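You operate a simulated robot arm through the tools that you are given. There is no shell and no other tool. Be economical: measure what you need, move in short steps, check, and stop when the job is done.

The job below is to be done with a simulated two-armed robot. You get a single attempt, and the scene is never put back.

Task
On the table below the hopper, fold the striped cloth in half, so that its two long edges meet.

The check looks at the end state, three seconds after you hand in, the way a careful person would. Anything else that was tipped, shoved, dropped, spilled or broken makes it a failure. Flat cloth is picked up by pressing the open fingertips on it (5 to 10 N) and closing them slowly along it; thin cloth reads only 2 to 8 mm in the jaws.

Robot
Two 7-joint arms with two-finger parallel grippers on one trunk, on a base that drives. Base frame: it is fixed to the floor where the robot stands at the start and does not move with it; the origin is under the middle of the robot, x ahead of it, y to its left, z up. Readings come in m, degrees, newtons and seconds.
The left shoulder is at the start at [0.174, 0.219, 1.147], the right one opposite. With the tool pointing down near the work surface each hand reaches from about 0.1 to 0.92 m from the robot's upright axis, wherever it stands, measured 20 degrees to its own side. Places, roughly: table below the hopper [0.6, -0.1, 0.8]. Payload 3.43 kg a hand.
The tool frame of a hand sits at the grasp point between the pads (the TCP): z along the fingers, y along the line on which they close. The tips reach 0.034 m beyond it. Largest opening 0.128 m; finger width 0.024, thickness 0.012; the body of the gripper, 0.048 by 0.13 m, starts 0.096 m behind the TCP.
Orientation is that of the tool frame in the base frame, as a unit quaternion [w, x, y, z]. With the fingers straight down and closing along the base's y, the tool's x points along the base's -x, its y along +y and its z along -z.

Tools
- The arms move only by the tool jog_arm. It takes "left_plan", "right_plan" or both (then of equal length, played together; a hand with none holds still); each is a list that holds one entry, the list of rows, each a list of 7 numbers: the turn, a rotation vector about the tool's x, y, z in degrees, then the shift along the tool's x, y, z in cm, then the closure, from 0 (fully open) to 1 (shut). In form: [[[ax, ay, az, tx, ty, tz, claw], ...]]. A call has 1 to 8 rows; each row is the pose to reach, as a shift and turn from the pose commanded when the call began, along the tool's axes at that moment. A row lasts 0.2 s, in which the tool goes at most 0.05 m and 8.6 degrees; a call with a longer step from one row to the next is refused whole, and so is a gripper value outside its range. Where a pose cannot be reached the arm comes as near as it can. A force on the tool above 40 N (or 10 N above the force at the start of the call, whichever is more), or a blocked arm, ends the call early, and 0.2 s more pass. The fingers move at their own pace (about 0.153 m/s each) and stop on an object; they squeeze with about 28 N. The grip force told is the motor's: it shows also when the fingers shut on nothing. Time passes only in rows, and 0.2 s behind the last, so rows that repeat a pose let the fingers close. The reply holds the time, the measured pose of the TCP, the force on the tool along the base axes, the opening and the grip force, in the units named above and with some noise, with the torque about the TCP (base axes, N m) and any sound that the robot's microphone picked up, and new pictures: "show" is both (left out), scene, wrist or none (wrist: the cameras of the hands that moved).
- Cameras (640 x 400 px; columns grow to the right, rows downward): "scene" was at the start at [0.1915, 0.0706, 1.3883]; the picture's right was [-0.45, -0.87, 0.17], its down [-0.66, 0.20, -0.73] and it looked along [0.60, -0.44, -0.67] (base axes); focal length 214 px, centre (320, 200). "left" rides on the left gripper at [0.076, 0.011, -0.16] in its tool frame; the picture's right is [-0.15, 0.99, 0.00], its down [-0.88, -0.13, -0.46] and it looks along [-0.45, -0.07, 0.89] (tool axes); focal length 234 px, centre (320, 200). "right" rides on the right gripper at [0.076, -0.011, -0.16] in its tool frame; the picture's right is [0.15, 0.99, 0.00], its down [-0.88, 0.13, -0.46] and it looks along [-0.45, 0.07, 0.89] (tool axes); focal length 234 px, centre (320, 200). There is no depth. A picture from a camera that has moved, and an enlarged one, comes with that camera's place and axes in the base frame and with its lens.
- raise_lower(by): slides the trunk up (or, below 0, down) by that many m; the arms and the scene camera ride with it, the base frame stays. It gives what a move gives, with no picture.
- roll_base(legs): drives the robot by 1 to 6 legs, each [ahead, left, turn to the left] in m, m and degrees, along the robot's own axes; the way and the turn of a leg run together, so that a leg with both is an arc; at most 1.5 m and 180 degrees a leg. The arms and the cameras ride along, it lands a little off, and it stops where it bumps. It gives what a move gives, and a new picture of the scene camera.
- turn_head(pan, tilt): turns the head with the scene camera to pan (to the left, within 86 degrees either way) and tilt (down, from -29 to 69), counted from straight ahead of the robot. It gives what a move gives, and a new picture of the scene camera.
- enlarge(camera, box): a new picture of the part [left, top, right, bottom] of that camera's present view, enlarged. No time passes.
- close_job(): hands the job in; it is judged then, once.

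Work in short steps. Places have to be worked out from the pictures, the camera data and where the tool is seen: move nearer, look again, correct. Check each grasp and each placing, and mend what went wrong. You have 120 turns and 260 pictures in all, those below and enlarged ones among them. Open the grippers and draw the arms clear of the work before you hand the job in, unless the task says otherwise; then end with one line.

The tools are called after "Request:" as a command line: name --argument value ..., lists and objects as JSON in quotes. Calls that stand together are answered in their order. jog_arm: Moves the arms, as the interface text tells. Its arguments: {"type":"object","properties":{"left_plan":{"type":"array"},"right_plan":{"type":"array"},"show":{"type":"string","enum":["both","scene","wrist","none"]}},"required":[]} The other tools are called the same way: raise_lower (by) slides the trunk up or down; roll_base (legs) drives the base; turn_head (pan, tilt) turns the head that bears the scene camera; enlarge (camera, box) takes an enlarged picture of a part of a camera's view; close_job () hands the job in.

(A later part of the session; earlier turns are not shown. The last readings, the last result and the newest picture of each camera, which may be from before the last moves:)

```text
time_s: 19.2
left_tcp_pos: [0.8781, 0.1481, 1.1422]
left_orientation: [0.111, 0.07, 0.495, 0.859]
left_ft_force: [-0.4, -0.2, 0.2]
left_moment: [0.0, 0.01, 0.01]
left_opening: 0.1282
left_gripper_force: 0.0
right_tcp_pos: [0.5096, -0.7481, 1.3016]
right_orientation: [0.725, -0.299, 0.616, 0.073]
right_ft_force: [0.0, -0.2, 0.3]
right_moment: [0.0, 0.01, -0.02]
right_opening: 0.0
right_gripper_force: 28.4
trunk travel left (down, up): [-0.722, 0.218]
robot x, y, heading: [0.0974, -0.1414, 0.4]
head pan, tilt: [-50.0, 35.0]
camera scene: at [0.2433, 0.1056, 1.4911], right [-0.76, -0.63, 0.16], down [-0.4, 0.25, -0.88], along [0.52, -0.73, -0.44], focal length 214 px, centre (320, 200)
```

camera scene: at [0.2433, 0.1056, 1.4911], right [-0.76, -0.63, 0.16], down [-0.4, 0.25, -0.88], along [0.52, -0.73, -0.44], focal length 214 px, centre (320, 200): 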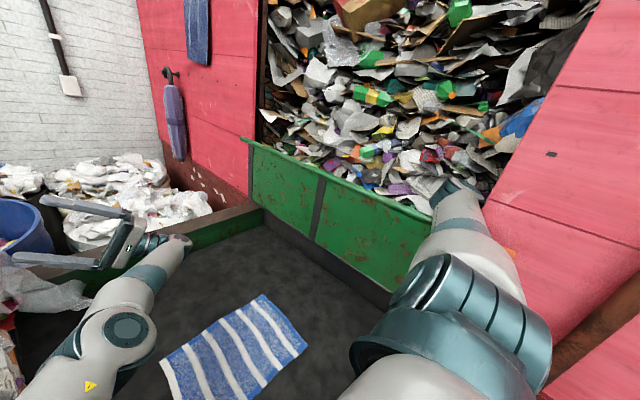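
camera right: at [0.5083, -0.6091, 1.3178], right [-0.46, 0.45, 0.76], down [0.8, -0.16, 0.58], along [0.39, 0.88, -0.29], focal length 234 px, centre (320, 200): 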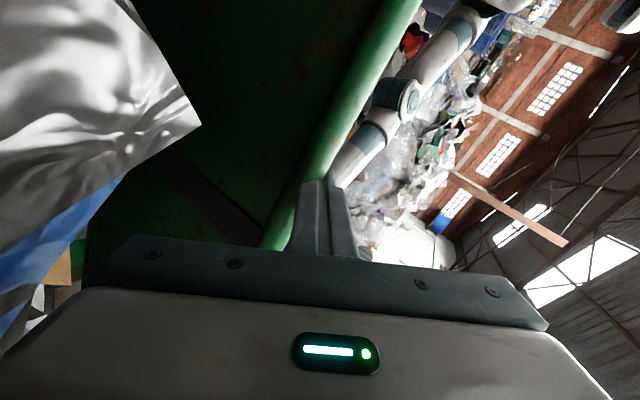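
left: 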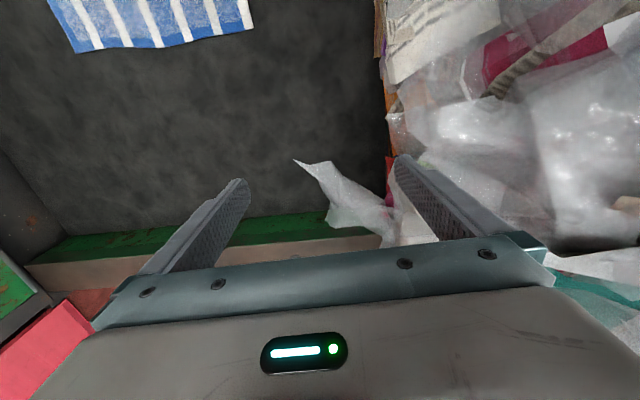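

Raising gains about 13 mm per call with the base now still. I'll do a batch of raises to lift the shoulder and arm clear.

Request:
raise_lower --by 0.2

Request:
raise_lower --by 0.19

Request:
raise_lower --by 0.18

Request:
raise_lower --by 0.17

Request:
turn_head --pan -45 --tilt 40

```text
time_s: 19.5
left_tcp_pos: [0.8698, 0.1695, 1.1019]
left_orientation: [0.068, 0.063, 0.508, 0.856]
left_ft_force: [0.6, 0.4, 3.1]
left_moment: [-0.22, 0.02, 0.08]
left_opening: 0.1279
left_gripper_force: 0.0
right_tcp_pos: [0.4581, -0.7631, 1.283]
right_orientation: [0.737, -0.277, 0.614, 0.051]
right_ft_force: [-0.9, 0.3, 0.0]
right_moment: [-0.04, 0.02, -0.08]
right_opening: 0.0001
right_gripper_force: 27.9
trunk travel left (down, up): [-0.733, 0.207]
robot x, y, heading: [0.0982, -0.1435, 0.9]
head pan, tilt: [-50.0, 35.0]
stopped: the arm was blocked; the commanded pose is now the measured one
```

```text
time_s: 19.9
left_tcp_pos: [0.9052, 0.1435, 1.1429]
left_orientation: [0.108, 0.094, 0.492, 0.859]
left_ft_force: [-1.4, -1.1, -3.8]
left_moment: [0.22, -0.04, -0.04]
left_opening: 0.128
left_gripper_force: 0.1
right_tcp_pos: [0.4945, -0.7754, 1.2841]
right_orientation: [0.733, -0.234, 0.635, 0.065]
right_ft_force: [-0.9, -0.2, -0.9]
right_moment: [0.02, -0.05, 0.01]
right_opening: 0.0
right_gripper_force: 28.1
trunk travel left (down, up): [-0.742, 0.198]
robot x, y, heading: [0.0984, -0.1416, 1.1]
head pan, tilt: [-50.0, 35.0]
stopped: the arm was blocked; the commanded pose is now the measured one
```

```text
time_s: 20.2
left_tcp_pos: [0.8919, 0.1664, 1.0821]
left_orientation: [0.057, 0.091, 0.505, 0.856]
left_ft_force: [0.8, -1.4, 0.8]
left_moment: [-0.12, -0.03, 0.11]
left_opening: 0.1283
left_gripper_force: 0.0
right_tcp_pos: [0.4592, -0.781, 1.2656]
right_orientation: [0.726, -0.221, 0.648, 0.061]
right_ft_force: [-0.7, 0.7, 0.6]
right_moment: [-0.03, 0.05, -0.1]
right_opening: 0.0
right_gripper_force: 27.6
trunk travel left (down, up): [-0.752, 0.188]
robot x, y, heading: [0.106, -0.1358, 1.5]
head pan, tilt: [-50.0, 35.0]
stopped: the arm was blocked; the commanded pose is now the measured one
```

```text
time_s: 20.5
left_tcp_pos: [0.9163, 0.1571, 1.1224]
left_orientation: [0.084, 0.115, 0.488, 0.861]
left_ft_force: [0.5, -1.9, -1.0]
left_moment: [0.0, -0.04, 0.08]
left_opening: 0.1278
left_gripper_force: 0.0
right_tcp_pos: [0.4982, -0.7883, 1.2696]
right_orientation: [0.727, -0.199, 0.655, 0.063]
right_ft_force: [-0.7, -0.1, -0.9]
right_moment: [-0.01, -0.04, -0.06]
right_opening: 0.0
right_gripper_force: 27.5
trunk travel left (down, up): [-0.761, 0.179]
robot x, y, heading: [0.1354, -0.1223, 2.8]
head pan, tilt: [-50.0, 35.0]
stopped: the arm was blocked; the commanded pose is now the measured one
```

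```text
time_s: 21.2
left_tcp_pos: [0.8783, 0.2168, 1.1996]
left_orientation: [0.073, 0.044, 0.48, 0.873]
left_ft_force: [1.4, -1.8, 0.6]
left_moment: [-0.07, -0.05, 0.06]
left_opening: 0.128
left_gripper_force: 0.1
right_tcp_pos: [0.5209, -0.7695, 1.2828]
right_orientation: [0.739, -0.227, 0.629, 0.087]
right_ft_force: [-0.4, -0.1, 0.4]
right_moment: [-0.04, 0.06, 0.01]
right_opening: 0.0003
right_gripper_force: 27.6
trunk travel left (down, up): [-0.761, 0.179]
robot x, y, heading: [0.1527, -0.1157, 6.7]
head pan, tilt: [-45.0, 40.0]
camera scene: at [0.2455, 0.104, 1.522], right [-0.62, -0.77, 0.13], down [-0.49, 0.26, -0.83], along [0.61, -0.58, -0.54], focal length 214 px, centre (320, 200)
```

scene: 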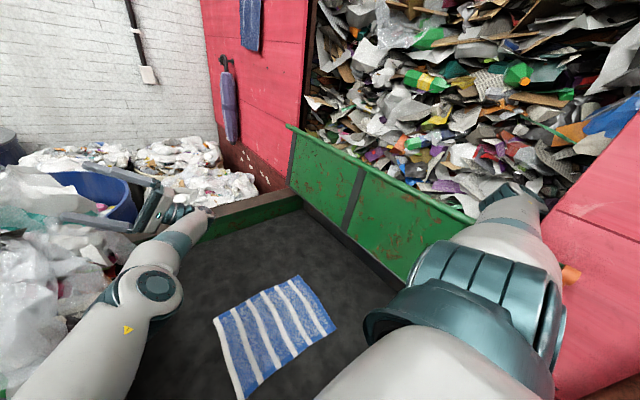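

The base is loosening (heading now +6.7°) but it still leans about 10°. I'll zoom in on where the arm crosses the rail.

Request:
enlarge --camera "scene" --box '[400, 130, 640, 280]'

Request:
enlarge --camera "right" --box '[0, 0, 640, 400]'

Request:
enlarge --camera "left" --box '[0, 0, 640, 400]'

```text
2.67 times, centred on (520, 205) of scene
camera zoom: at [0.2455, 0.104, 1.522], right [-0.62, -0.77, 0.13], down [-0.49, 0.26, -0.83], along [0.61, -0.58, -0.54], focal length 572 px, centre (-213, 187)
```

zoom: 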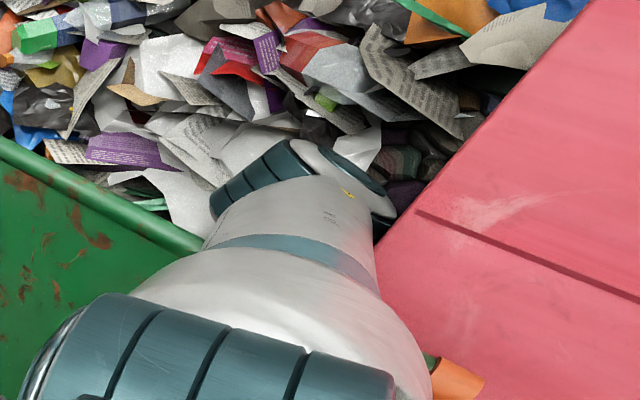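

```text
1.00 times, centred on (320, 200) of right (not enlarged: the box is as wide or as high as the picture)
camera zoom: at [0.3994, -0.8629, 1.1951], right [-0.38, 0.85, -0.36], down [-0.63, 0.05, 0.78], along [0.68, 0.52, 0.52], focal length 234 px, centre (320, 200)
```

zoom: 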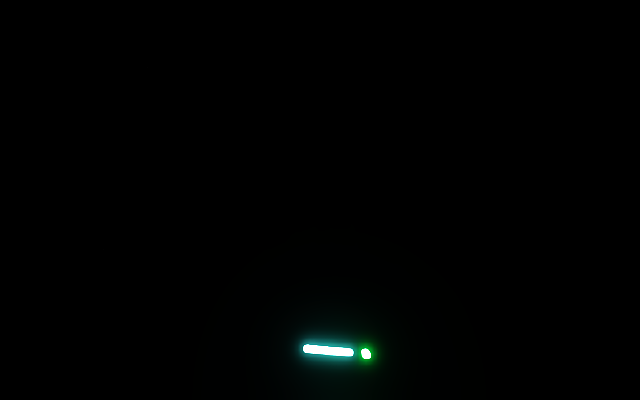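

```text
1.00 times, centred on (320, 200) of left (not enlarged: the box is as wide or as high as the picture)
camera zoom: at [0.7792, 0.0914, 1.1232], right [0.06, -0.55, 0.83], down [0.81, -0.46, -0.36], along [0.58, 0.7, 0.42], focal length 234 px, centre (320, 200)
```

zoom: 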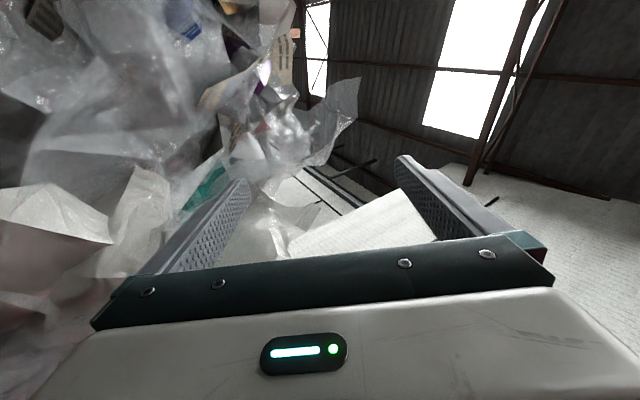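

The forearm passes the rail's end and is buried in the heap. I'll pull the hand up and to +y in full steps, repeating since each call only gets one row.

Request:
jog_arm --right_plan '[[[0, 0, 0, -3.92, 2.21, 1.88, 1], [0, 0, 0, -7.84, 4.42, 3.76, 1], [0, 0, 0, -11.7, 6.6, 5.6, 1]]]' --show "none"

Request:
jog_arm --right_plan '[[[0, 0, 0, -3.92, 2.21, 1.88, 1], [0, 0, 0, -7.84, 4.42, 3.76, 1], [0, 0, 0, -11.7, 6.6, 5.6, 1]]]' --show "none"

Request:
jog_arm --right_plan '[[[0, 0, 0, -3.92, 2.21, 1.88, 1], [0, 0, 0, -7.84, 4.42, 3.76, 1], [0, 0, 0, -11.7, 6.6, 5.6, 1]]]' --show "scene"

```text
time_s: 21.5
left_tcp_pos: [0.8432, 0.2265, 1.1401]
left_orientation: [0.036, 0.043, 0.496, 0.867]
left_ft_force: [-0.1, 0.3, 0.8]
left_moment: [-0.1, 0.02, 0.01]
left_opening: 0.1278
left_gripper_force: 0.1
right_tcp_pos: [0.5109, -0.7759, 1.2677]
right_orientation: [0.735, -0.19, 0.643, 0.102]
right_ft_force: [0.8, 0.0, 0.5]
right_moment: [0.02, 0.01, -0.02]
right_opening: 0.0001
right_gripper_force: 27.7
right hand out of reach, approached as far as the arm can: row 1
trunk travel left (down, up): [-0.761, 0.179]
robot x, y, heading: [0.1499, -0.1171, 5.7]
head pan, tilt: [-45.0, 40.0]
stopped in row 1 (left hand): the arm was blocked; the commanded pose is now the measured one
```

```text
time_s: 21.9
left_tcp_pos: [0.8686, 0.2137, 1.2089]
left_orientation: [0.076, 0.039, 0.478, 0.874]
left_ft_force: [-1.6, 0.2, -3.6]
left_moment: [0.37, 0.06, -0.18]
left_opening: 0.1281
left_gripper_force: 0.1
right_tcp_pos: [0.4963, -0.7444, 1.1944]
right_orientation: [0.62, -0.293, 0.716, 0.131]
right_ft_force: [0.3, 0.2, -0.3]
right_moment: [0.0, 0.02, 0.02]
right_opening: 0.0
right_gripper_force: 28.4
trunk travel left (down, up): [-0.761, 0.179]
robot x, y, heading: [0.1488, -0.1144, 6.1]
head pan, tilt: [-45.0, 40.0]
stopped in row 1 (left hand): the arm was blocked; the commanded pose is now the measured one
```

```text
time_s: 22.2
left_tcp_pos: [0.849, 0.2283, 1.153]
left_orientation: [0.016, 0.02, 0.479, 0.877]
left_ft_force: [1.7, 1.6, 4.2]
left_moment: [-0.36, -0.02, 0.06]
left_opening: 0.128
left_gripper_force: 0.2
right_tcp_pos: [0.5464, -0.763, 1.1958]
right_orientation: [0.579, -0.381, 0.71, 0.123]
right_ft_force: [0.1, 0.8, 0.7]
right_moment: [-0.03, -0.01, 0.03]
right_opening: 0.0001
right_gripper_force: 27.9
trunk travel left (down, up): [-0.761, 0.179]
robot x, y, heading: [0.1677, -0.1069, 8.5]
head pan, tilt: [-45.0, 40.0]
stopped in row 1 (left hand): the arm was blocked; the commanded pose is now the measured one
camera scene: at [0.2387, 0.0575, 1.5158], right [-0.6, -0.8, 0.1], down [-0.49, 0.27, -0.83], along [0.63, -0.54, -0.56], focal length 214 px, centre (320, 200)
```

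scene: 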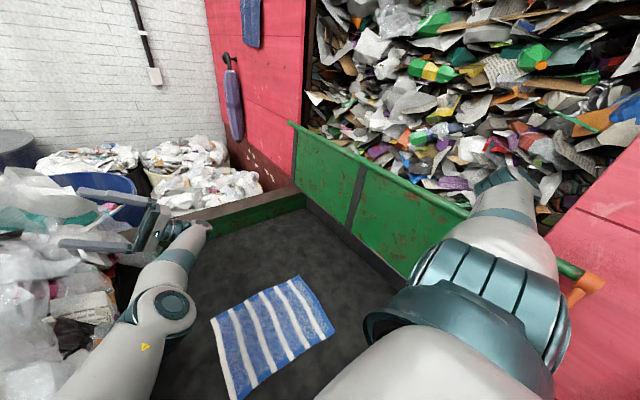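

The hand sank although I commanded up, so I need to know what a null command does. I'll send two zero moves and compare.

Request:
jog_arm --right_plan '[[[0, 0, 0, 0, 0, 0, 1]]]' --left_plan '[[[0, 0, 0, 0, 0, 0, 0]]]' --show "none"

Request:
jog_arm --right_plan '[[[0, 0, 0, 0, 0, 0, 1]]]' --left_plan '[[[0, 0, 0, 0, 0, 0, 0]]]' --show "scene"

```text
time_s: 22.5
left_tcp_pos: [0.8764, 0.1955, 1.2099]
left_orientation: [0.064, 0.037, 0.463, 0.883]
left_ft_force: [-0.5, -1.3, -2.3]
left_moment: [0.2, -0.06, -0.04]
left_opening: 0.1279
left_gripper_force: 0.1
right_tcp_pos: [0.5444, -0.7686, 1.1812]
right_orientation: [0.583, -0.368, 0.715, 0.116]
right_ft_force: [-0.8, 1.1, -0.2]
right_moment: [0.04, -0.05, 0.01]
right_opening: 0.0
right_gripper_force: 27.3
trunk travel left (down, up): [-0.761, 0.179]
robot x, y, heading: [0.1554, -0.113, 8.1]
head pan, tilt: [-45.0, 40.0]
stopped in row 1 (left hand): the arm was blocked; the commanded pose is now the measured one
```

```text
time_s: 22.8
left_tcp_pos: [0.8545, 0.224, 1.1665]
left_orientation: [0.021, 0.018, 0.479, 0.878]
left_ft_force: [0.7, 0.6, 1.8]
left_moment: [-0.19, -0.05, 0.07]
left_opening: 0.1278
left_gripper_force: 0.0
right_tcp_pos: [0.5517, -0.7713, 1.1805]
right_orientation: [0.58, -0.372, 0.718, 0.102]
right_ft_force: [-0.2, 0.2, -0.2]
right_moment: [0.0, -0.02, 0.03]
right_opening: 0.0001
right_gripper_force: 27.7
trunk travel left (down, up): [-0.761, 0.179]
robot x, y, heading: [0.1618, -0.109, 8.2]
head pan, tilt: [-45.0, 40.0]
stopped in row 1 (left hand): the arm was blocked; the commanded pose is now the measured one
camera scene: at [0.2441, 0.0555, 1.5243], right [-0.6, -0.79, 0.1], down [-0.5, 0.28, -0.82], along [0.63, -0.54, -0.56], focal length 214 px, centre (320, 200)
```

scene: 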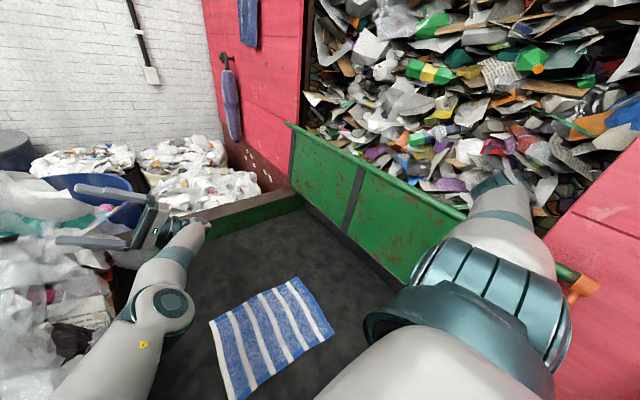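

With null commands the right hand holds and only the left one flips between two poses, so its wrist is at an awkward limit and stops every call. I'll turn the left hand back toward fingers-down (tool +x).

Request:
jog_arm --left_plan '[[[8.4, 0, 0, 0, 0, 0, 0], [16.8, 0, 0, 0, 0, 0, 0], [25, 0, 0, 0, 0, 0, 0], [33, 0, 0, 0, 0, 0, 0], [41, 0, 0, 0, 0, 0, 0], [49, 0, 0, 0, 0, 0, 0], [57, 0, 0, 0, 0, 0, 0], [65, 0, 0, 0, 0, 0, 0]]]' --show "none"

Request:
jog_arm --left_plan '[[[8.4, 0, 0, 0, 0, 0, 0], [16.8, 0, 0, 0, 0, 0, 0], [25, 0, 0, 0, 0, 0, 0], [33, 0, 0, 0, 0, 0, 0]]]' --show "scene"

```text
time_s: 23.2
left_tcp_pos: [0.8722, 0.1971, 1.2179]
left_orientation: [0.064, 0.031, 0.462, 0.884]
left_ft_force: [0.0, 0.2, -2.8]
left_moment: [0.18, 0.04, -0.03]
left_opening: 0.128
left_gripper_force: 0.2
left hand out of reach, approached as far as the arm can: row 1
right_tcp_pos: [0.5499, -0.7761, 1.1743]
right_orientation: [0.579, -0.37, 0.721, 0.091]
right_ft_force: [-0.1, 0.4, 0.4]
right_moment: [0.02, -0.01, 0.0]
right_opening: 0.0
right_gripper_force: 28.4
trunk travel left (down, up): [-0.761, 0.179]
robot x, y, heading: [0.1605, -0.108, 7.9]
head pan, tilt: [-45.0, 40.0]
stopped in row 1 (left hand): the arm was blocked; the commanded pose is now the measured one
```

```text
time_s: 23.5
left_tcp_pos: [0.8582, 0.2246, 1.1706]
left_orientation: [0.021, 0.015, 0.478, 0.878]
left_ft_force: [1.1, 0.5, 3.1]
left_moment: [-0.2, -0.02, 0.05]
left_opening: 0.1281
left_gripper_force: 0.0
left hand out of reach, approached as far as the arm can: row 1
right_tcp_pos: [0.5603, -0.7818, 1.1789]
right_orientation: [0.572, -0.374, 0.726, 0.073]
right_ft_force: [-0.6, -1.0, 0.0]
right_moment: [0.04, -0.03, -0.05]
right_opening: 0.0002
right_gripper_force: 28.1
trunk travel left (down, up): [-0.761, 0.179]
robot x, y, heading: [0.1586, -0.1079, 8.1]
head pan, tilt: [-45.0, 40.0]
stopped in row 1 (left hand): the arm was blocked; the commanded pose is now the measured one
camera scene: at [0.2481, 0.0563, 1.524], right [-0.6, -0.79, 0.1], down [-0.5, 0.27, -0.82], along [0.62, -0.54, -0.56], focal length 214 px, centre (320, 200)
```

scene: 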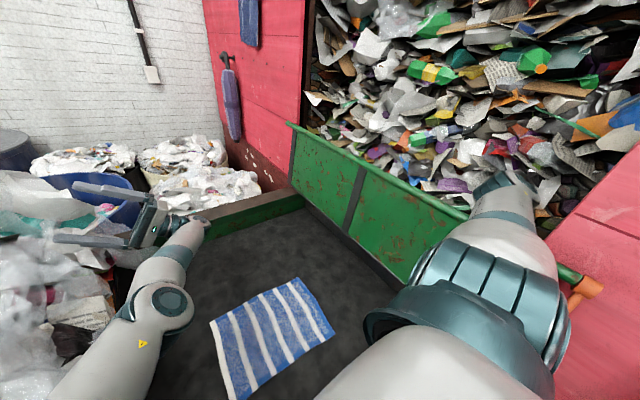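

The left arm looks nearly straight, so it is at its reach limit. I'll pull the left hand in toward the robot (tool +x is base −x) and see if the calls run.

Request:
jog_arm --left_plan '[[[0, 0, 0, 4.5, 0, 0, 0], [0, 0, 0, 9, 0, 0, 0], [0, 0, 0, 13.5, 0, 0, 0], [0, 0, 0, 18, 0, 0, 0]]]' --show "none"

Request:
jog_arm --left_plan '[[[0, 0, 0, 4.5, 0, 0, 0], [0, 0, 0, 9, 0, 0, 0], [0, 0, 0, 13.5, 0, 0, 0], [0, 0, 0, 18, 0, 0, 0]]]' --show "none"

```text
time_s: 23.8
left_tcp_pos: [0.8715, 0.1974, 1.2224]
left_orientation: [0.065, 0.027, 0.461, 0.885]
left_ft_force: [-0.8, -1.6, -2.6]
left_moment: [0.25, -0.03, -0.09]
left_opening: 0.1278
left_gripper_force: 0.0
left hand out of reach, approached as far as the arm can: row 1
right_tcp_pos: [0.5431, -0.784, 1.1514]
right_orientation: [0.559, -0.364, 0.741, 0.074]
right_ft_force: [0.3, -0.2, -0.5]
right_moment: [0.01, -0.02, 0.03]
right_opening: 0.0
right_gripper_force: 27.6
trunk travel left (down, up): [-0.761, 0.179]
robot x, y, heading: [0.1583, -0.1122, 7.9]
head pan, tilt: [-45.0, 40.0]
stopped in row 1 (left hand): the arm was blocked; the commanded pose is now the measured one
```

```text
time_s: 24.2
left_tcp_pos: [0.8599, 0.2253, 1.1721]
left_orientation: [0.023, 0.014, 0.478, 0.878]
left_ft_force: [0.9, 0.3, 2.3]
left_moment: [-0.17, -0.01, 0.08]
left_opening: 0.1283
left_gripper_force: 0.1
left hand out of reach, approached as far as the arm can: row 1
right_tcp_pos: [0.5889, -0.7961, 1.2011]
right_orientation: [0.608, -0.335, 0.719, 0.036]
right_ft_force: [0.8, -0.3, -0.9]
right_moment: [-0.02, -0.04, -0.02]
right_opening: 0.0
right_gripper_force: 28.3
trunk travel left (down, up): [-0.761, 0.179]
robot x, y, heading: [0.1586, -0.1095, 8.4]
head pan, tilt: [-45.0, 40.0]
stopped in row 1 (left hand): the arm was blocked; the commanded pose is now the measured one
```

Null moves report no reach problem but any left shift or turn tried so far does, so the left wrist sits at a joint limit. I'll probe which directions are reachable, for both hands at once.

Request:
jog_arm --left_plan '[[[-8.4, 0, 0, 0, 0, 0, 0]]]' --right_plan '[[[0, 0, 0, -4, -1.6, -1.2, 1]]]' --show "none"

Request:
jog_arm --left_plan '[[[0, 8.4, 0, 0, 0, 0, 0]]]' --right_plan '[[[0, 0, 0, -2, 3.5, 2.1, 1]]]' --show "none"

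Request:
jog_arm --left_plan '[[[0, -8.4, 0, 0, 0, 0, 0]]]' --right_plan '[[[0, 0, 0, -0.1, -2.3, 3.8, 1]]]' --show "none"

Request:
jog_arm --left_plan '[[[0, 0, 8.4, 0, 0, 0, 0]]]' --right_plan '[[[0, 0, 0, 0.1, 2.3, -3.8, 1]]]' --show "none"

Request:
jog_arm --left_plan '[[[0, 0, -8.4, 0, 0, 0, 0]]]' --right_plan '[[[0, 8.4, 0, 0, 0, 0, 1]]]' --show "none"

```text
time_s: 24.5
left_tcp_pos: [0.8679, 0.191, 1.228]
left_orientation: [0.072, 0.027, 0.461, 0.884]
left_ft_force: [-0.1, 0.2, -3.5]
left_moment: [0.28, 0.01, -0.06]
left_opening: 0.1281
left_gripper_force: 0.1
left hand out of reach, approached as far as the arm can: row 1
right_tcp_pos: [0.5583, -0.8077, 1.1749]
right_orientation: [0.613, -0.291, 0.733, 0.043]
right_ft_force: [-0.2, -0.2, -0.2]
right_moment: [0.06, -0.06, -0.01]
right_opening: 0.0002
right_gripper_force: 27.9
trunk travel left (down, up): [-0.761, 0.179]
robot x, y, heading: [0.1584, -0.1106, 7.5]
head pan, tilt: [-45.0, 40.0]
stopped in row 1 (left hand): the arm was blocked; the commanded pose is now the measured one
```

```text
time_s: 24.8
left_tcp_pos: [0.8523, 0.2173, 1.1785]
left_orientation: [0.029, 0.01, 0.478, 0.878]
left_ft_force: [0.5, -0.5, 2.4]
left_moment: [-0.2, -0.03, 0.02]
left_opening: 0.1278
left_gripper_force: 0.0
left hand out of reach, approached as far as the arm can: row 1
right_tcp_pos: [0.5517, -0.7836, 1.1585]
right_orientation: [0.556, -0.38, 0.736, 0.067]
right_ft_force: [-0.1, 0.1, -0.4]
right_moment: [-0.01, -0.03, 0.0]
right_opening: 0.0
right_gripper_force: 28.0
trunk travel left (down, up): [-0.761, 0.179]
robot x, y, heading: [0.1559, -0.1084, 7.7]
head pan, tilt: [-45.0, 40.0]
stopped in row 1 (left hand): the arm was blocked; the commanded pose is now the measured one
```

```text
time_s: 25.1
left_tcp_pos: [0.8788, 0.1947, 1.2273]
left_orientation: [0.069, 0.027, 0.461, 0.884]
left_ft_force: [-0.1, -0.6, -2.5]
left_moment: [0.22, 0.05, -0.04]
left_opening: 0.128
left_gripper_force: 0.0
left hand out of reach, approached as far as the arm can: row 1
right_tcp_pos: [0.552, -0.7875, 1.1499]
right_orientation: [0.548, -0.376, 0.745, 0.058]
right_ft_force: [0.2, 0.2, -0.5]
right_moment: [0.01, -0.05, -0.01]
right_opening: 0.0
right_gripper_force: 28.3
right hand out of reach, approached as far as the arm can: row 1
trunk travel left (down, up): [-0.761, 0.179]
robot x, y, heading: [0.1549, -0.1096, 7.6]
head pan, tilt: [-45.0, 40.0]
stopped in row 1 (left hand): the arm was blocked; the commanded pose is now the measured one
```

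```text
time_s: 25.5
left_tcp_pos: [0.8483, 0.2093, 1.1896]
left_orientation: [0.036, 0.007, 0.476, 0.879]
left_ft_force: [1.3, 0.3, 2.1]
left_moment: [-0.25, -0.08, 0.12]
left_opening: 0.128
left_gripper_force: 0.1
left hand out of reach, approached as far as the arm can: row 1
right_tcp_pos: [0.5547, -0.7855, 1.1626]
right_orientation: [0.609, -0.356, 0.708, 0.049]
right_ft_force: [0.2, -0.7, 0.1]
right_moment: [0.0, -0.01, 0.02]
right_opening: 0.0
right_gripper_force: 28.0
trunk travel left (down, up): [-0.761, 0.179]
robot x, y, heading: [0.1534, -0.1107, 6.5]
head pan, tilt: [-45.0, 40.0]
stopped in row 1 (left hand): the arm was blocked; the commanded pose is now the measured one
```

```text
time_s: 25.8
left_tcp_pos: [0.8723, 0.1898, 1.2269]
left_orientation: [0.063, 0.021, 0.455, 0.888]
left_ft_force: [-1.5, 0.1, -2.8]
left_moment: [0.33, 0.04, -0.1]
left_opening: 0.1281
left_gripper_force: 0.0
left hand out of reach, approached as far as the arm can: row 1
right_tcp_pos: [0.5606, -0.7789, 1.1435]
right_orientation: [0.519, -0.449, 0.723, 0.083]
right_ft_force: [0.9, 0.2, 0.8]
right_moment: [-0.06, 0.05, 0.04]
right_opening: 0.0
right_gripper_force: 27.9
trunk travel left (down, up): [-0.761, 0.179]
robot x, y, heading: [0.163, -0.1089, 8.1]
head pan, tilt: [-45.0, 40.0]
stopped in row 1 (left hand): the arm was blocked; the commanded pose is now the measured one
```

The lean has dropped to roughly 6–8°. I'll try driving left again from here, which should also draw the right arm out over the rail.

Request:
roll_base --legs '[[0, 0.12, 0]]'

Request:
roll_base --legs '[[0, 0.12, 0]]'

```text
time_s: 26.5
left_tcp_pos: [0.8759, 0.1909, 1.2321]
left_orientation: [0.064, 0.021, 0.454, 0.889]
left_ft_force: [-1.0, -0.5, -1.9]
left_moment: [0.26, 0.01, -0.02]
left_opening: 0.1281
left_gripper_force: 0.0
right_tcp_pos: [0.5704, -0.7799, 1.1424]
right_orientation: [0.559, -0.453, 0.693, 0.048]
right_ft_force: [0.3, -0.1, 0.3]
right_moment: [0.0, -0.01, 0.0]
right_opening: 0.0001
right_gripper_force: 27.9
trunk travel left (down, up): [-0.761, 0.179]
robot x, y, heading: [0.162, -0.1084, 8.3]
head pan, tilt: [-45.0, 40.0]
stopped in leg 1: the robot was blocked; the commanded pose is now the measured one
camera scene: at [0.2431, 0.0373, 1.5251], right [-0.6, -0.8, 0.09], down [-0.5, 0.28, -0.82], along [0.63, -0.53, -0.57], focal length 214 px, centre (320, 200)
```

scene: 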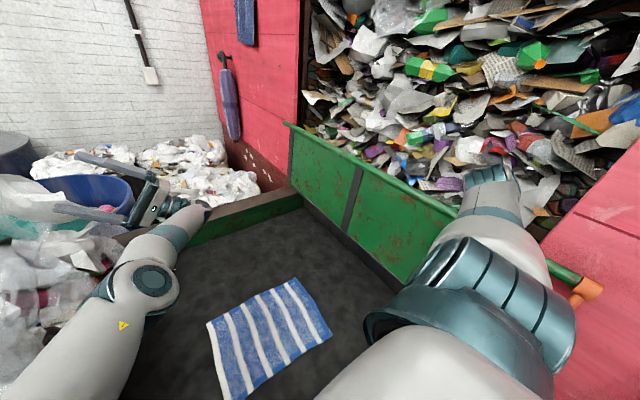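

```text
time_s: 27.3
left_tcp_pos: [0.8756, 0.1945, 1.2362]
left_orientation: [0.062, 0.018, 0.454, 0.889]
left_ft_force: [-0.5, -0.9, -2.5]
left_moment: [0.22, 0.0, -0.03]
left_opening: 0.1281
left_gripper_force: 0.0
right_tcp_pos: [0.5897, -0.7827, 1.1622]
right_orientation: [0.596, -0.44, 0.671, 0.02]
right_ft_force: [0.4, -0.2, 0.3]
right_moment: [-0.05, 0.05, -0.02]
right_opening: 0.0002
right_gripper_force: 27.5
trunk travel left (down, up): [-0.761, 0.179]
robot x, y, heading: [0.1653, -0.111, 8.5]
head pan, tilt: [-45.0, 40.0]
stopped in leg 1: the robot was blocked; the commanded pose is now the measured one
camera scene: at [0.2434, 0.0383, 1.5253], right [-0.59, -0.8, 0.09], down [-0.5, 0.28, -0.82], along [0.63, -0.53, -0.57], focal length 214 px, centre (320, 200)
```

scene: 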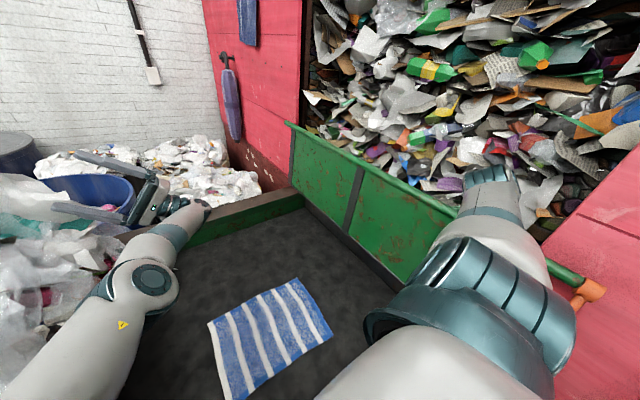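

The rail's end with the orange handle is now visible to the right of the arm, so backing away is clear of the jamb. The base may be against the table, so I'll back off first, then drive left.

Request:
roll_base --legs '[[-0.1, 0, 0]]'

Request:
roll_base --legs '[[-0.05, 0.1, 0]]'

```text
time_s: 28.0
left_tcp_pos: [0.871, 0.2029, 1.2379]
left_orientation: [0.058, 0.015, 0.454, 0.889]
left_ft_force: [-0.7, -0.2, -2.4]
left_moment: [0.21, 0.02, -0.07]
left_opening: 0.1279
left_gripper_force: 0.0
right_tcp_pos: [0.6078, -0.7843, 1.1834]
right_orientation: [0.635, -0.42, 0.649, -0.005]
right_ft_force: [0.4, -0.3, 0.2]
right_moment: [-0.01, -0.01, 0.04]
right_opening: 0.0
right_gripper_force: 28.2
trunk travel left (down, up): [-0.761, 0.179]
robot x, y, heading: [0.1595, -0.103, 9.2]
head pan, tilt: [-45.0, 40.0]
stopped in leg 1: the robot was blocked; the commanded pose is now the measured one
camera scene: at [0.2407, 0.0388, 1.5254], right [-0.59, -0.81, 0.09], down [-0.5, 0.28, -0.82], along [0.64, -0.52, -0.57], focal length 214 px, centre (320, 200)
```

scene: 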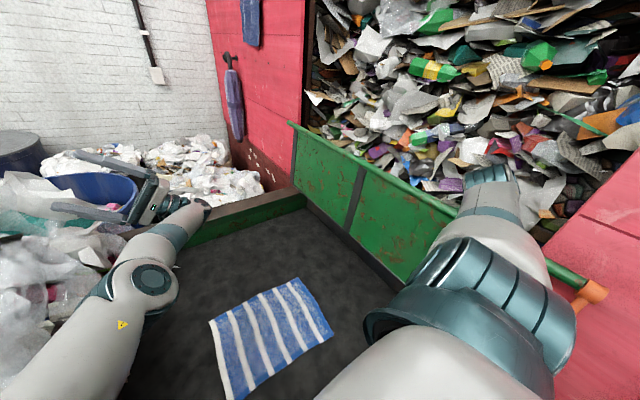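

```text
time_s: 28.7
left_tcp_pos: [0.8658, 0.2114, 1.2392]
left_orientation: [0.053, 0.011, 0.453, 0.89]
left_ft_force: [-0.5, 0.5, -3.9]
left_moment: [0.24, 0.01, -0.03]
left_opening: 0.128
left_gripper_force: 0.2
right_tcp_pos: [0.6266, -0.7885, 1.21]
right_orientation: [0.676, -0.395, 0.621, -0.029]
right_ft_force: [0.6, 0.4, 0.1]
right_moment: [-0.01, 0.0, 0.01]
right_opening: 0.0002
right_gripper_force: 27.8
trunk travel left (down, up): [-0.761, 0.179]
robot x, y, heading: [0.1629, -0.1083, 10.1]
head pan, tilt: [-45.0, 40.0]
stopped in leg 1: the robot was blocked; the commanded pose is now the measured one
camera scene: at [0.2369, 0.0393, 1.5251], right [-0.57, -0.81, 0.08], down [-0.5, 0.27, -0.82], along [0.65, -0.51, -0.56], focal length 214 px, centre (320, 200)
```

scene: 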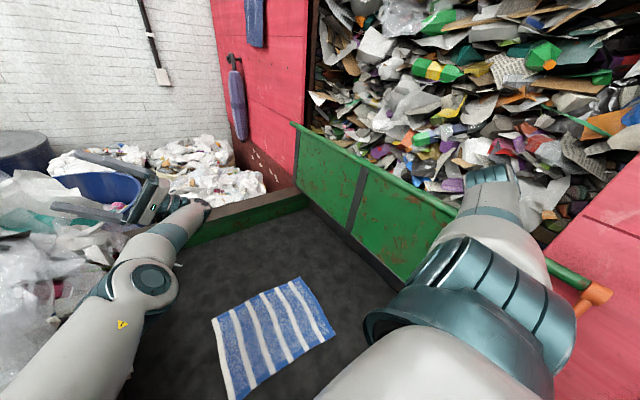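

Only the heading creeps, but the right hand is rising with each call (1.14 → 1.21) and the left hand has stopped flipping. I'll command the right hand straight up.

Request:
jog_arm --right_plan '[[[0, 0, 0, -3.68, -2.57, -0.38, 1], [0, 0, 0, -7.36, -5.14, -0.76, 1], [0, 0, 0, -11, -7.7, -1.1, 1]]]' --show "none"

Request:
jog_arm --right_plan '[[[0, 0, 0, -3.68, -2.57, -0.38, 1], [0, 0, 0, -7.36, -5.14, -0.76, 1], [0, 0, 0, -11, -7.7, -1.1, 1]]]' --show "scene"

```text
time_s: 29.1
left_tcp_pos: [0.8588, 0.2461, 1.1999]
left_orientation: [0.009, -0.013, 0.469, 0.883]
left_ft_force: [1.0, 0.4, 2.0]
left_moment: [-0.18, -0.03, 0.09]
left_opening: 0.1281
left_gripper_force: 0.1
right_tcp_pos: [0.6218, -0.7851, 1.2238]
right_orientation: [0.651, -0.433, 0.623, -0.025]
right_ft_force: [-0.1, 0.5, -0.7]
right_moment: [-0.02, -0.01, -0.03]
right_opening: 0.0002
right_gripper_force: 27.7
trunk travel left (down, up): [-0.761, 0.179]
robot x, y, heading: [0.1702, -0.1068, 10.5]
head pan, tilt: [-45.0, 40.0]
stopped in row 1 (left hand): the arm was blocked; the commanded pose is now the measured one
```

```text
time_s: 29.4
left_tcp_pos: [0.8696, 0.1995, 1.2385]
left_orientation: [0.06, 0.013, 0.454, 0.889]
left_ft_force: [0.2, -0.1, -2.3]
left_moment: [0.19, 0.0, -0.01]
left_opening: 0.1279
left_gripper_force: 0.0
right_tcp_pos: [0.6106, -0.7811, 1.2243]
right_orientation: [0.706, -0.409, 0.578, -0.032]
right_ft_force: [-0.4, -0.8, 0.5]
right_moment: [-0.02, 0.06, 0.01]
right_opening: 0.0
right_gripper_force: 28.0
trunk travel left (down, up): [-0.761, 0.179]
robot x, y, heading: [0.1567, -0.11, 9.0]
head pan, tilt: [-45.0, 40.0]
stopped in row 1 (left hand): the arm was blocked; the commanded pose is now the measured one
camera scene: at [0.2384, 0.0381, 1.5236], right [-0.59, -0.8, 0.09], down [-0.5, 0.28, -0.82], along [0.64, -0.53, -0.56], focal length 214 px, centre (320, 200)
```

scene: 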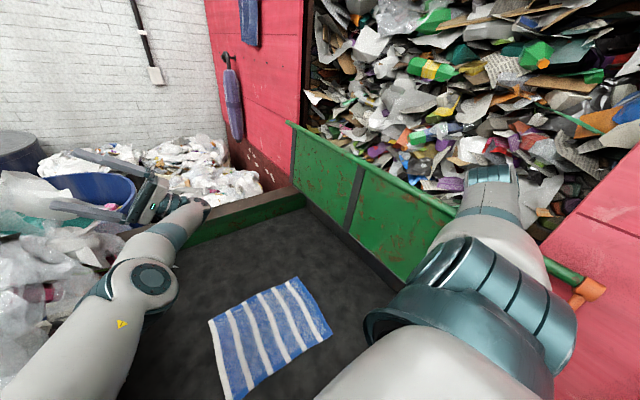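

The left hand seems to be swinging with a period of about 0.65 s, sampled at half periods. I'll settle with a head turn, then send one null move to measure the kick itself.

Request:
turn_head --pan -40 --tilt 45

Request:
jog_arm --right_plan '[[[0, 0, 0, 0, 0, 0, 1], [0, 0, 0, 0, 0, 0, 1], [0, 0, 0, 0, 0, 0, 1]]]' --show "none"

```text
time_s: 30.1
left_tcp_pos: [0.8724, 0.1991, 1.2391]
left_orientation: [0.062, 0.012, 0.453, 0.889]
left_ft_force: [0.0, -0.7, -1.3]
left_moment: [-0.02, 0.0, 0.03]
left_opening: 0.1279
left_gripper_force: 0.0
right_tcp_pos: [0.6099, -0.7834, 1.2241]
right_orientation: [0.704, -0.408, 0.581, -0.033]
right_ft_force: [1.0, 0.6, -0.2]
right_moment: [0.0, 0.03, -0.01]
right_opening: 0.0
right_gripper_force: 27.8
trunk travel left (down, up): [-0.761, 0.179]
robot x, y, heading: [0.1606, -0.1064, 8.6]
head pan, tilt: [-40.0, 45.0]
camera scene: at [0.2421, 0.0456, 1.5155], right [-0.52, -0.85, 0.09], down [-0.59, 0.27, -0.76], along [0.62, -0.45, -0.64], focal length 214 px, centre (320, 200)
```

scene: 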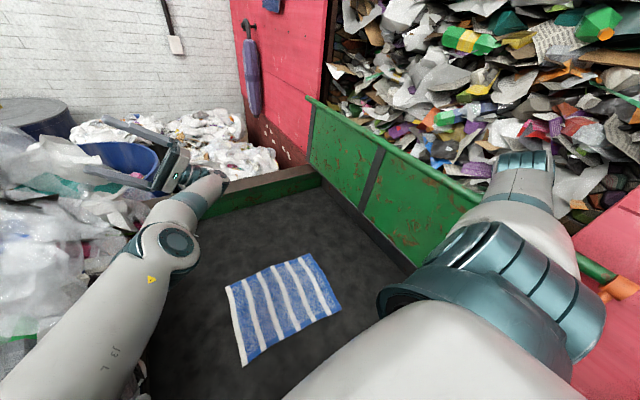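

```text
time_s: 30.4
left_tcp_pos: [0.8633, 0.2288, 1.1993]
left_orientation: [0.02, -0.008, 0.47, 0.882]
left_ft_force: [0.4, 0.6, 0.8]
left_moment: [-0.1, -0.06, 0.1]
left_opening: 0.128
left_gripper_force: 0.1
right_tcp_pos: [0.6266, -0.8079, 1.294]
right_orientation: [0.74, -0.362, 0.562, -0.07]
right_ft_force: [-0.5, -0.6, 0.6]
right_moment: [-0.02, 0.03, 0.0]
right_opening: 0.0
right_gripper_force: 27.8
trunk travel left (down, up): [-0.761, 0.179]
robot x, y, heading: [0.1656, -0.1068, 9.4]
head pan, tilt: [-40.0, 45.0]
stopped in row 1 (left hand): the arm was blocked; the commanded pose is now the measured one
```

With a null command the left hand drops and the right rises, as if each call re-solves the arms for an upright robot; the 7° lean is what breaks control. The lean has fallen as the trunk rose, so I'll keep raising in a batch.

Request:
raise_lower --by 0.17

Request:
raise_lower --by 0.16

Request:
raise_lower --by 0.15

Request:
raise_lower --by 0.14

Request:
turn_head --pan -40 --tilt 45

```text
time_s: 30.7
left_tcp_pos: [0.8725, 0.2049, 1.2491]
left_orientation: [0.058, 0.009, 0.453, 0.89]
left_ft_force: [-0.1, 0.4, -3.2]
left_moment: [0.29, 0.03, -0.05]
left_opening: 0.1281
left_gripper_force: 0.0
right_tcp_pos: [0.621, -0.7958, 1.2466]
right_orientation: [0.749, -0.359, 0.554, -0.057]
right_ft_force: [0.6, 0.3, 0.0]
right_moment: [-0.04, 0.06, 0.04]
right_opening: 0.0001
right_gripper_force: 27.9
trunk travel left (down, up): [-0.774, 0.166]
robot x, y, heading: [0.1654, -0.1045, 9.4]
head pan, tilt: [-40.0, 45.0]
stopped: the arm was blocked; the commanded pose is now the measured one
```

```text
time_s: 31.0
left_tcp_pos: [0.865, 0.2323, 1.2229]
left_orientation: [0.019, -0.013, 0.466, 0.885]
left_ft_force: [0.6, -1.7, 1.2]
left_moment: [-0.11, -0.01, 0.0]
left_opening: 0.128
left_gripper_force: 0.1
right_tcp_pos: [0.6341, -0.8286, 1.3041]
right_orientation: [0.788, -0.284, 0.54, -0.082]
right_ft_force: [0.4, 0.1, -0.8]
right_moment: [0.02, -0.07, -0.01]
right_opening: 0.0001
right_gripper_force: 28.0
trunk travel left (down, up): [-0.779, 0.161]
robot x, y, heading: [0.171, -0.1027, 9.8]
head pan, tilt: [-40.0, 45.0]
stopped: the arm was blocked; the commanded pose is now the measured one
```

```text
time_s: 31.4
left_tcp_pos: [0.8747, 0.2071, 1.2653]
left_orientation: [0.052, 0.007, 0.447, 0.893]
left_ft_force: [-0.2, 0.1, -3.0]
left_moment: [0.21, 0.01, -0.1]
left_opening: 0.1284
left_gripper_force: 0.0
right_tcp_pos: [0.6367, -0.8167, 1.2618]
right_orientation: [0.797, -0.285, 0.529, -0.064]
right_ft_force: [0.5, -0.3, 0.1]
right_moment: [0.03, -0.05, 0.02]
right_opening: 0.0001
right_gripper_force: 28.2
trunk travel left (down, up): [-0.792, 0.148]
robot x, y, heading: [0.1675, -0.0979, 10.3]
head pan, tilt: [-40.0, 45.0]
stopped: the arm was blocked; the commanded pose is now the measured one
```

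```text
time_s: 31.7
left_tcp_pos: [0.8665, 0.2335, 1.2446]
left_orientation: [0.013, -0.016, 0.459, 0.888]
left_ft_force: [0.6, 0.0, 1.5]
left_moment: [-0.14, -0.06, 0.02]
left_opening: 0.1279
left_gripper_force: 0.1
right_tcp_pos: [0.6404, -0.8552, 1.3185]
right_orientation: [0.835, -0.203, 0.505, -0.077]
right_ft_force: [1.1, -0.5, -0.3]
right_moment: [0.01, -0.04, 0.02]
right_opening: 0.0
right_gripper_force: 28.4
trunk travel left (down, up): [-0.795, 0.145]
robot x, y, heading: [0.1781, -0.1037, 10.8]
head pan, tilt: [-40.0, 45.0]
stopped: the arm was blocked; the commanded pose is now the measured one
```

```text
time_s: 32.3
left_tcp_pos: [0.8631, 0.2357, 1.2487]
left_orientation: [0.012, -0.017, 0.459, 0.888]
left_ft_force: [-0.6, -0.1, -0.2]
left_moment: [0.02, -0.01, 0.0]
left_opening: 0.1284
left_gripper_force: 0.3
right_tcp_pos: [0.6423, -0.8529, 1.3147]
right_orientation: [0.834, -0.205, 0.506, -0.073]
right_ft_force: [-0.8, 0.4, 0.3]
right_moment: [-0.02, 0.0, -0.02]
right_opening: 0.0
right_gripper_force: 28.8
trunk travel left (down, up): [-0.795, 0.145]
robot x, y, heading: [0.1755, -0.1046, 11.0]
head pan, tilt: [-40.0, 45.0]
camera scene: at [0.2565, 0.0314, 1.5497], right [-0.48, -0.87, 0.08], down [-0.6, 0.26, -0.76], along [0.64, -0.42, -0.65], focal length 214 px, centre (320, 200)
```

scene: 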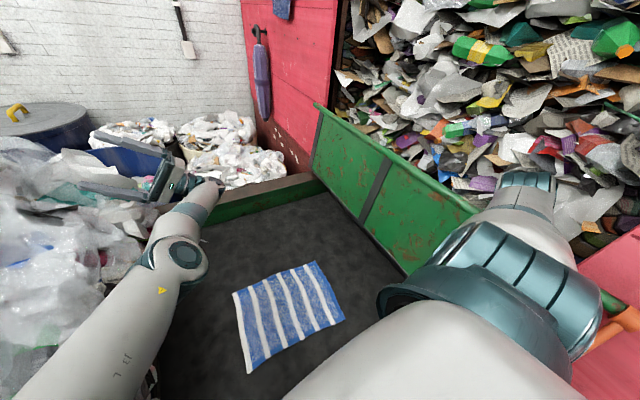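

The lean is down to about 6° and the left hand's jumps are shrinking. I'll continue with another batch.

Request:
raise_lower --by 0.14

Request:
raise_lower --by 0.13

Request:
raise_lower --by 0.12

Request:
raise_lower --by 0.11

Request:
raise_lower --by 0.1

Request:
turn_head --pan -40 --tilt 50

```text
time_s: 32.6
left_tcp_pos: [0.8849, 0.1851, 1.2637]
left_orientation: [0.043, 0.025, 0.438, 0.897]
left_ft_force: [-0.3, -2.0, -1.2]
left_moment: [0.03, 0.0, 0.01]
left_opening: 0.1281
left_gripper_force: 0.1
right_tcp_pos: [0.648, -0.8668, 1.2678]
right_orientation: [0.839, -0.189, 0.507, -0.059]
right_ft_force: [0.9, -2.3, -1.5]
right_moment: [-0.03, -0.13, 0.22]
right_opening: 0.0
right_gripper_force: 28.1
trunk travel left (down, up): [-0.808, 0.132]
robot x, y, heading: [0.1748, -0.0984, 11.1]
head pan, tilt: [-40.0, 45.0]
stopped: the arm was blocked; the commanded pose is now the measured one
```

```text
time_s: 33.0
left_tcp_pos: [0.8782, 0.2155, 1.2496]
left_orientation: [0.006, 0.004, 0.449, 0.893]
left_ft_force: [-0.2, 0.1, 1.1]
left_moment: [-0.16, -0.02, 0.03]
left_opening: 0.1277
left_gripper_force: 0.2
right_tcp_pos: [0.6417, -0.9115, 1.3089]
right_orientation: [0.867, -0.098, 0.484, -0.058]
right_ft_force: [-0.3, -0.5, -0.6]
right_moment: [0.0, -0.01, 0.0]
right_opening: 0.0
right_gripper_force: 27.5
trunk travel left (down, up): [-0.812, 0.128]
robot x, y, heading: [0.1826, -0.1017, 11.8]
head pan, tilt: [-40.0, 45.0]
stopped: the arm was blocked; the commanded pose is now the measured one
```

```text
time_s: 33.3
left_tcp_pos: [0.8914, 0.1584, 1.2501]
left_orientation: [0.019, 0.041, 0.429, 0.902]
left_ft_force: [-2.0, 2.3, -0.5]
left_moment: [0.18, 0.13, -0.21]
left_opening: 0.128
left_gripper_force: 0.1
right_tcp_pos: [0.6549, -0.9437, 1.2466]
right_orientation: [0.865, -0.064, 0.496, -0.037]
right_ft_force: [-5.1, -1.5, 9.5]
right_moment: [-0.2, 1.4, 0.13]
right_opening: 0.0001
right_gripper_force: 27.9
trunk travel left (down, up): [-0.828, 0.112]
robot x, y, heading: [0.1824, -0.0967, 12.1]
head pan, tilt: [-40.0, 45.0]
stopped: the arm was blocked; the commanded pose is now the measured one
```

```text
time_s: 34.7
left_tcp_pos: [0.8947, 0.1205, 1.3579]
left_orientation: [0.006, 0.012, 0.421, 0.907]
left_ft_force: [-1.0, 0.2, 0.1]
left_moment: [0.0, -0.01, -0.05]
left_opening: 0.1278
left_gripper_force: 0.0
right_tcp_pos: [0.655, -1.0033, 1.3283]
right_orientation: [0.864, -0.063, 0.498, -0.038]
right_ft_force: [0.0, 0.3, 0.4]
right_moment: [-0.03, 0.16, -0.08]
right_opening: 0.0
right_gripper_force: 28.1
trunk travel left (down, up): [-0.938, 0.002]
robot x, y, heading: [0.1798, -0.0975, 11.6]
head pan, tilt: [-40.0, 45.0]
```

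```text
time_s: 35.2
left_tcp_pos: [0.8966, 0.1172, 1.3596]
left_orientation: [0.006, 0.014, 0.42, 0.908]
left_ft_force: [-0.2, 1.0, 0.4]
left_moment: [0.05, 0.01, -0.04]
left_opening: 0.1281
left_gripper_force: 0.0
right_tcp_pos: [0.6524, -1.0074, 1.3288]
right_orientation: [0.864, -0.062, 0.498, -0.038]
right_ft_force: [-0.4, 0.8, 0.1]
right_moment: [0.03, 0.0, -0.02]
right_opening: 0.0001
right_gripper_force: 27.8
right hand out of reach, approached as far as the arm can: row 1
trunk travel left (down, up): [-0.94, 0.0]
robot x, y, heading: [0.1779, -0.0957, 11.3]
head pan, tilt: [-40.0, 45.0]
```

```text
time_s: 35.9
left_tcp_pos: [0.8979, 0.12, 1.3602]
left_orientation: [0.004, 0.013, 0.42, 0.908]
left_ft_force: [-0.5, 0.9, 0.0]
left_moment: [0.02, 0.0, -0.01]
left_opening: 0.1281
left_gripper_force: 0.1
right_tcp_pos: [0.6603, -1.0055, 1.3258]
right_orientation: [0.864, -0.062, 0.499, -0.036]
right_ft_force: [0.4, 0.8, 0.4]
right_moment: [0.03, -0.01, -0.05]
right_opening: 0.0001
right_gripper_force: 27.5
trunk travel left (down, up): [-0.94, 0.0]
robot x, y, heading: [0.1777, -0.093, 11.6]
head pan, tilt: [-40.0, 50.0]
camera scene: at [0.2954, -0.1206, 1.6646], right [-0.47, -0.88, 0.0], down [-0.67, 0.36, -0.64], along [0.57, -0.31, -0.77], focal length 214 px, centre (320, 200)
```

scene: 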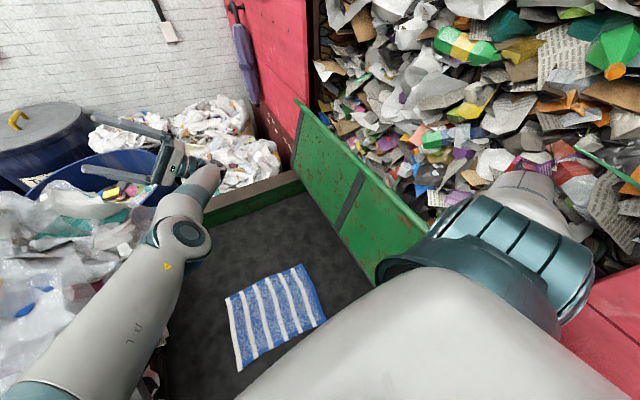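

The robot is now upright (camera right has z = 0) and the raises completed, with both hands unloaded. I'll lift the right hand out of the heap.

Request:
jog_arm --right_plan '[[[0, 0, 0, -3.4, -0.6, 2.0, 1], [0, 0, 0, -6.8, -1.1, 4.0, 1], [0, 0, 0, -10.2, -1.7, 5.9, 1], [0, 0, 0, -13.6, -2.3, 7.9, 1]]]' --show "scene"

```text
time_s: 36.9
left_tcp_pos: [0.8975, 0.1171, 1.3611]
left_orientation: [0.005, 0.013, 0.419, 0.908]
left_ft_force: [-0.6, 0.2, -0.5]
left_moment: [0.01, 0.02, -0.04]
left_opening: 0.128
left_gripper_force: 0.1
right_tcp_pos: [0.6609, -1.0082, 1.4873]
right_orientation: [0.864, -0.061, 0.498, -0.036]
right_ft_force: [0.1, -0.9, 0.4]
right_moment: [0.01, 0.01, -0.02]
right_opening: 0.0
right_gripper_force: 28.5
trunk travel left (down, up): [-0.94, 0.0]
robot x, y, heading: [0.1795, -0.0972, 11.6]
head pan, tilt: [-40.0, 50.0]
camera scene: at [0.2951, -0.1225, 1.6645], right [-0.48, -0.88, 0.0], down [-0.67, 0.36, -0.64], along [0.57, -0.31, -0.77], focal length 214 px, centre (320, 200)
```

scene: 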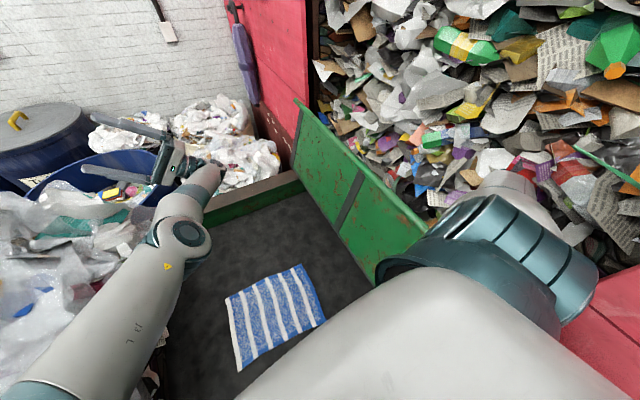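

Control is exact now. I'll continue up 12 cm, then bring the hand over to +y.

Request:
jog_arm --right_plan '[[[0, 0, 0, -3.4, -0.6, 2.0, 1], [0, 0, 0, -6.9, -1.1, 4.0, 1], [0, 0, 0, -10.3, -1.7, 5.9, 1], [0, 0, 0, -10.85, 2.75, 6.2, 1], [0, 0, 0, -11.4, 7.2, 6.5, 1], [0, 0, 0, -11.95, 11.65, 6.8, 1], [0, 0, 0, -12.5, 16.1, 7.1, 1], [0, 0, 0, -13.05, 20.5, 7.4, 1]]]' --show "both"

```text
time_s: 38.7
left_tcp_pos: [0.8997, 0.1189, 1.3596]
left_orientation: [0.004, 0.013, 0.419, 0.908]
left_ft_force: [0.1, 0.8, -0.1]
left_moment: [0.0, 0.0, -0.03]
left_opening: 0.1278
left_gripper_force: 0.0
right_tcp_pos: [0.6578, -0.7848, 1.6031]
right_orientation: [0.864, -0.062, 0.499, -0.035]
right_ft_force: [-0.4, -0.6, -0.1]
right_moment: [-0.02, 0.06, -0.04]
right_opening: 0.0001
right_gripper_force: 27.9
trunk travel left (down, up): [-0.94, 0.0]
robot x, y, heading: [0.1819, -0.0961, 11.5]
head pan, tilt: [-40.0, 50.0]
camera scene: at [0.296, -0.1215, 1.6645], right [-0.48, -0.88, 0.0], down [-0.67, 0.36, -0.64], along [0.57, -0.31, -0.77], focal length 214 px, centre (320, 200)
camera right: at [0.5577, -0.8169, 1.46], right [0.07, 0.96, -0.27], down [-0.84, 0.2, 0.51], along [0.54, 0.18, 0.82], focal length 234 px, centre (320, 200)
```

scene: 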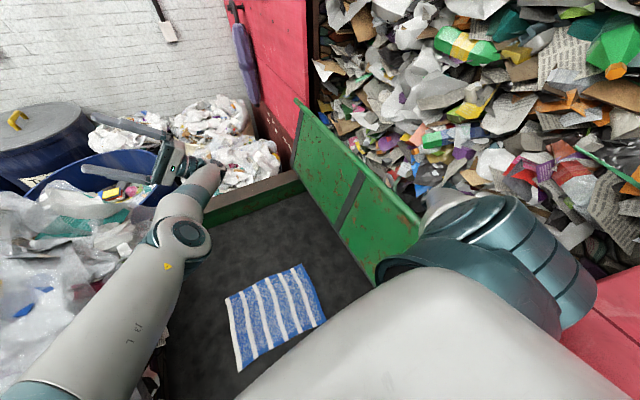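
right: 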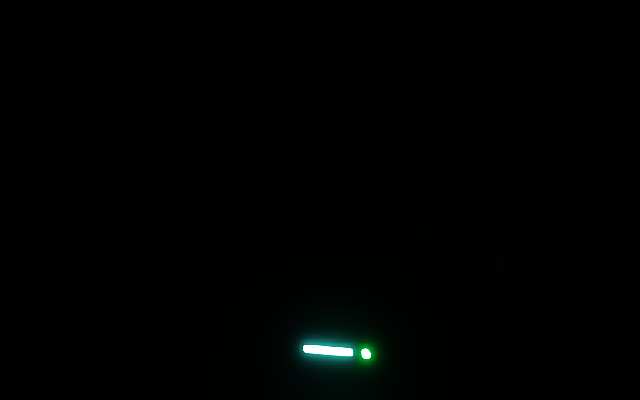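

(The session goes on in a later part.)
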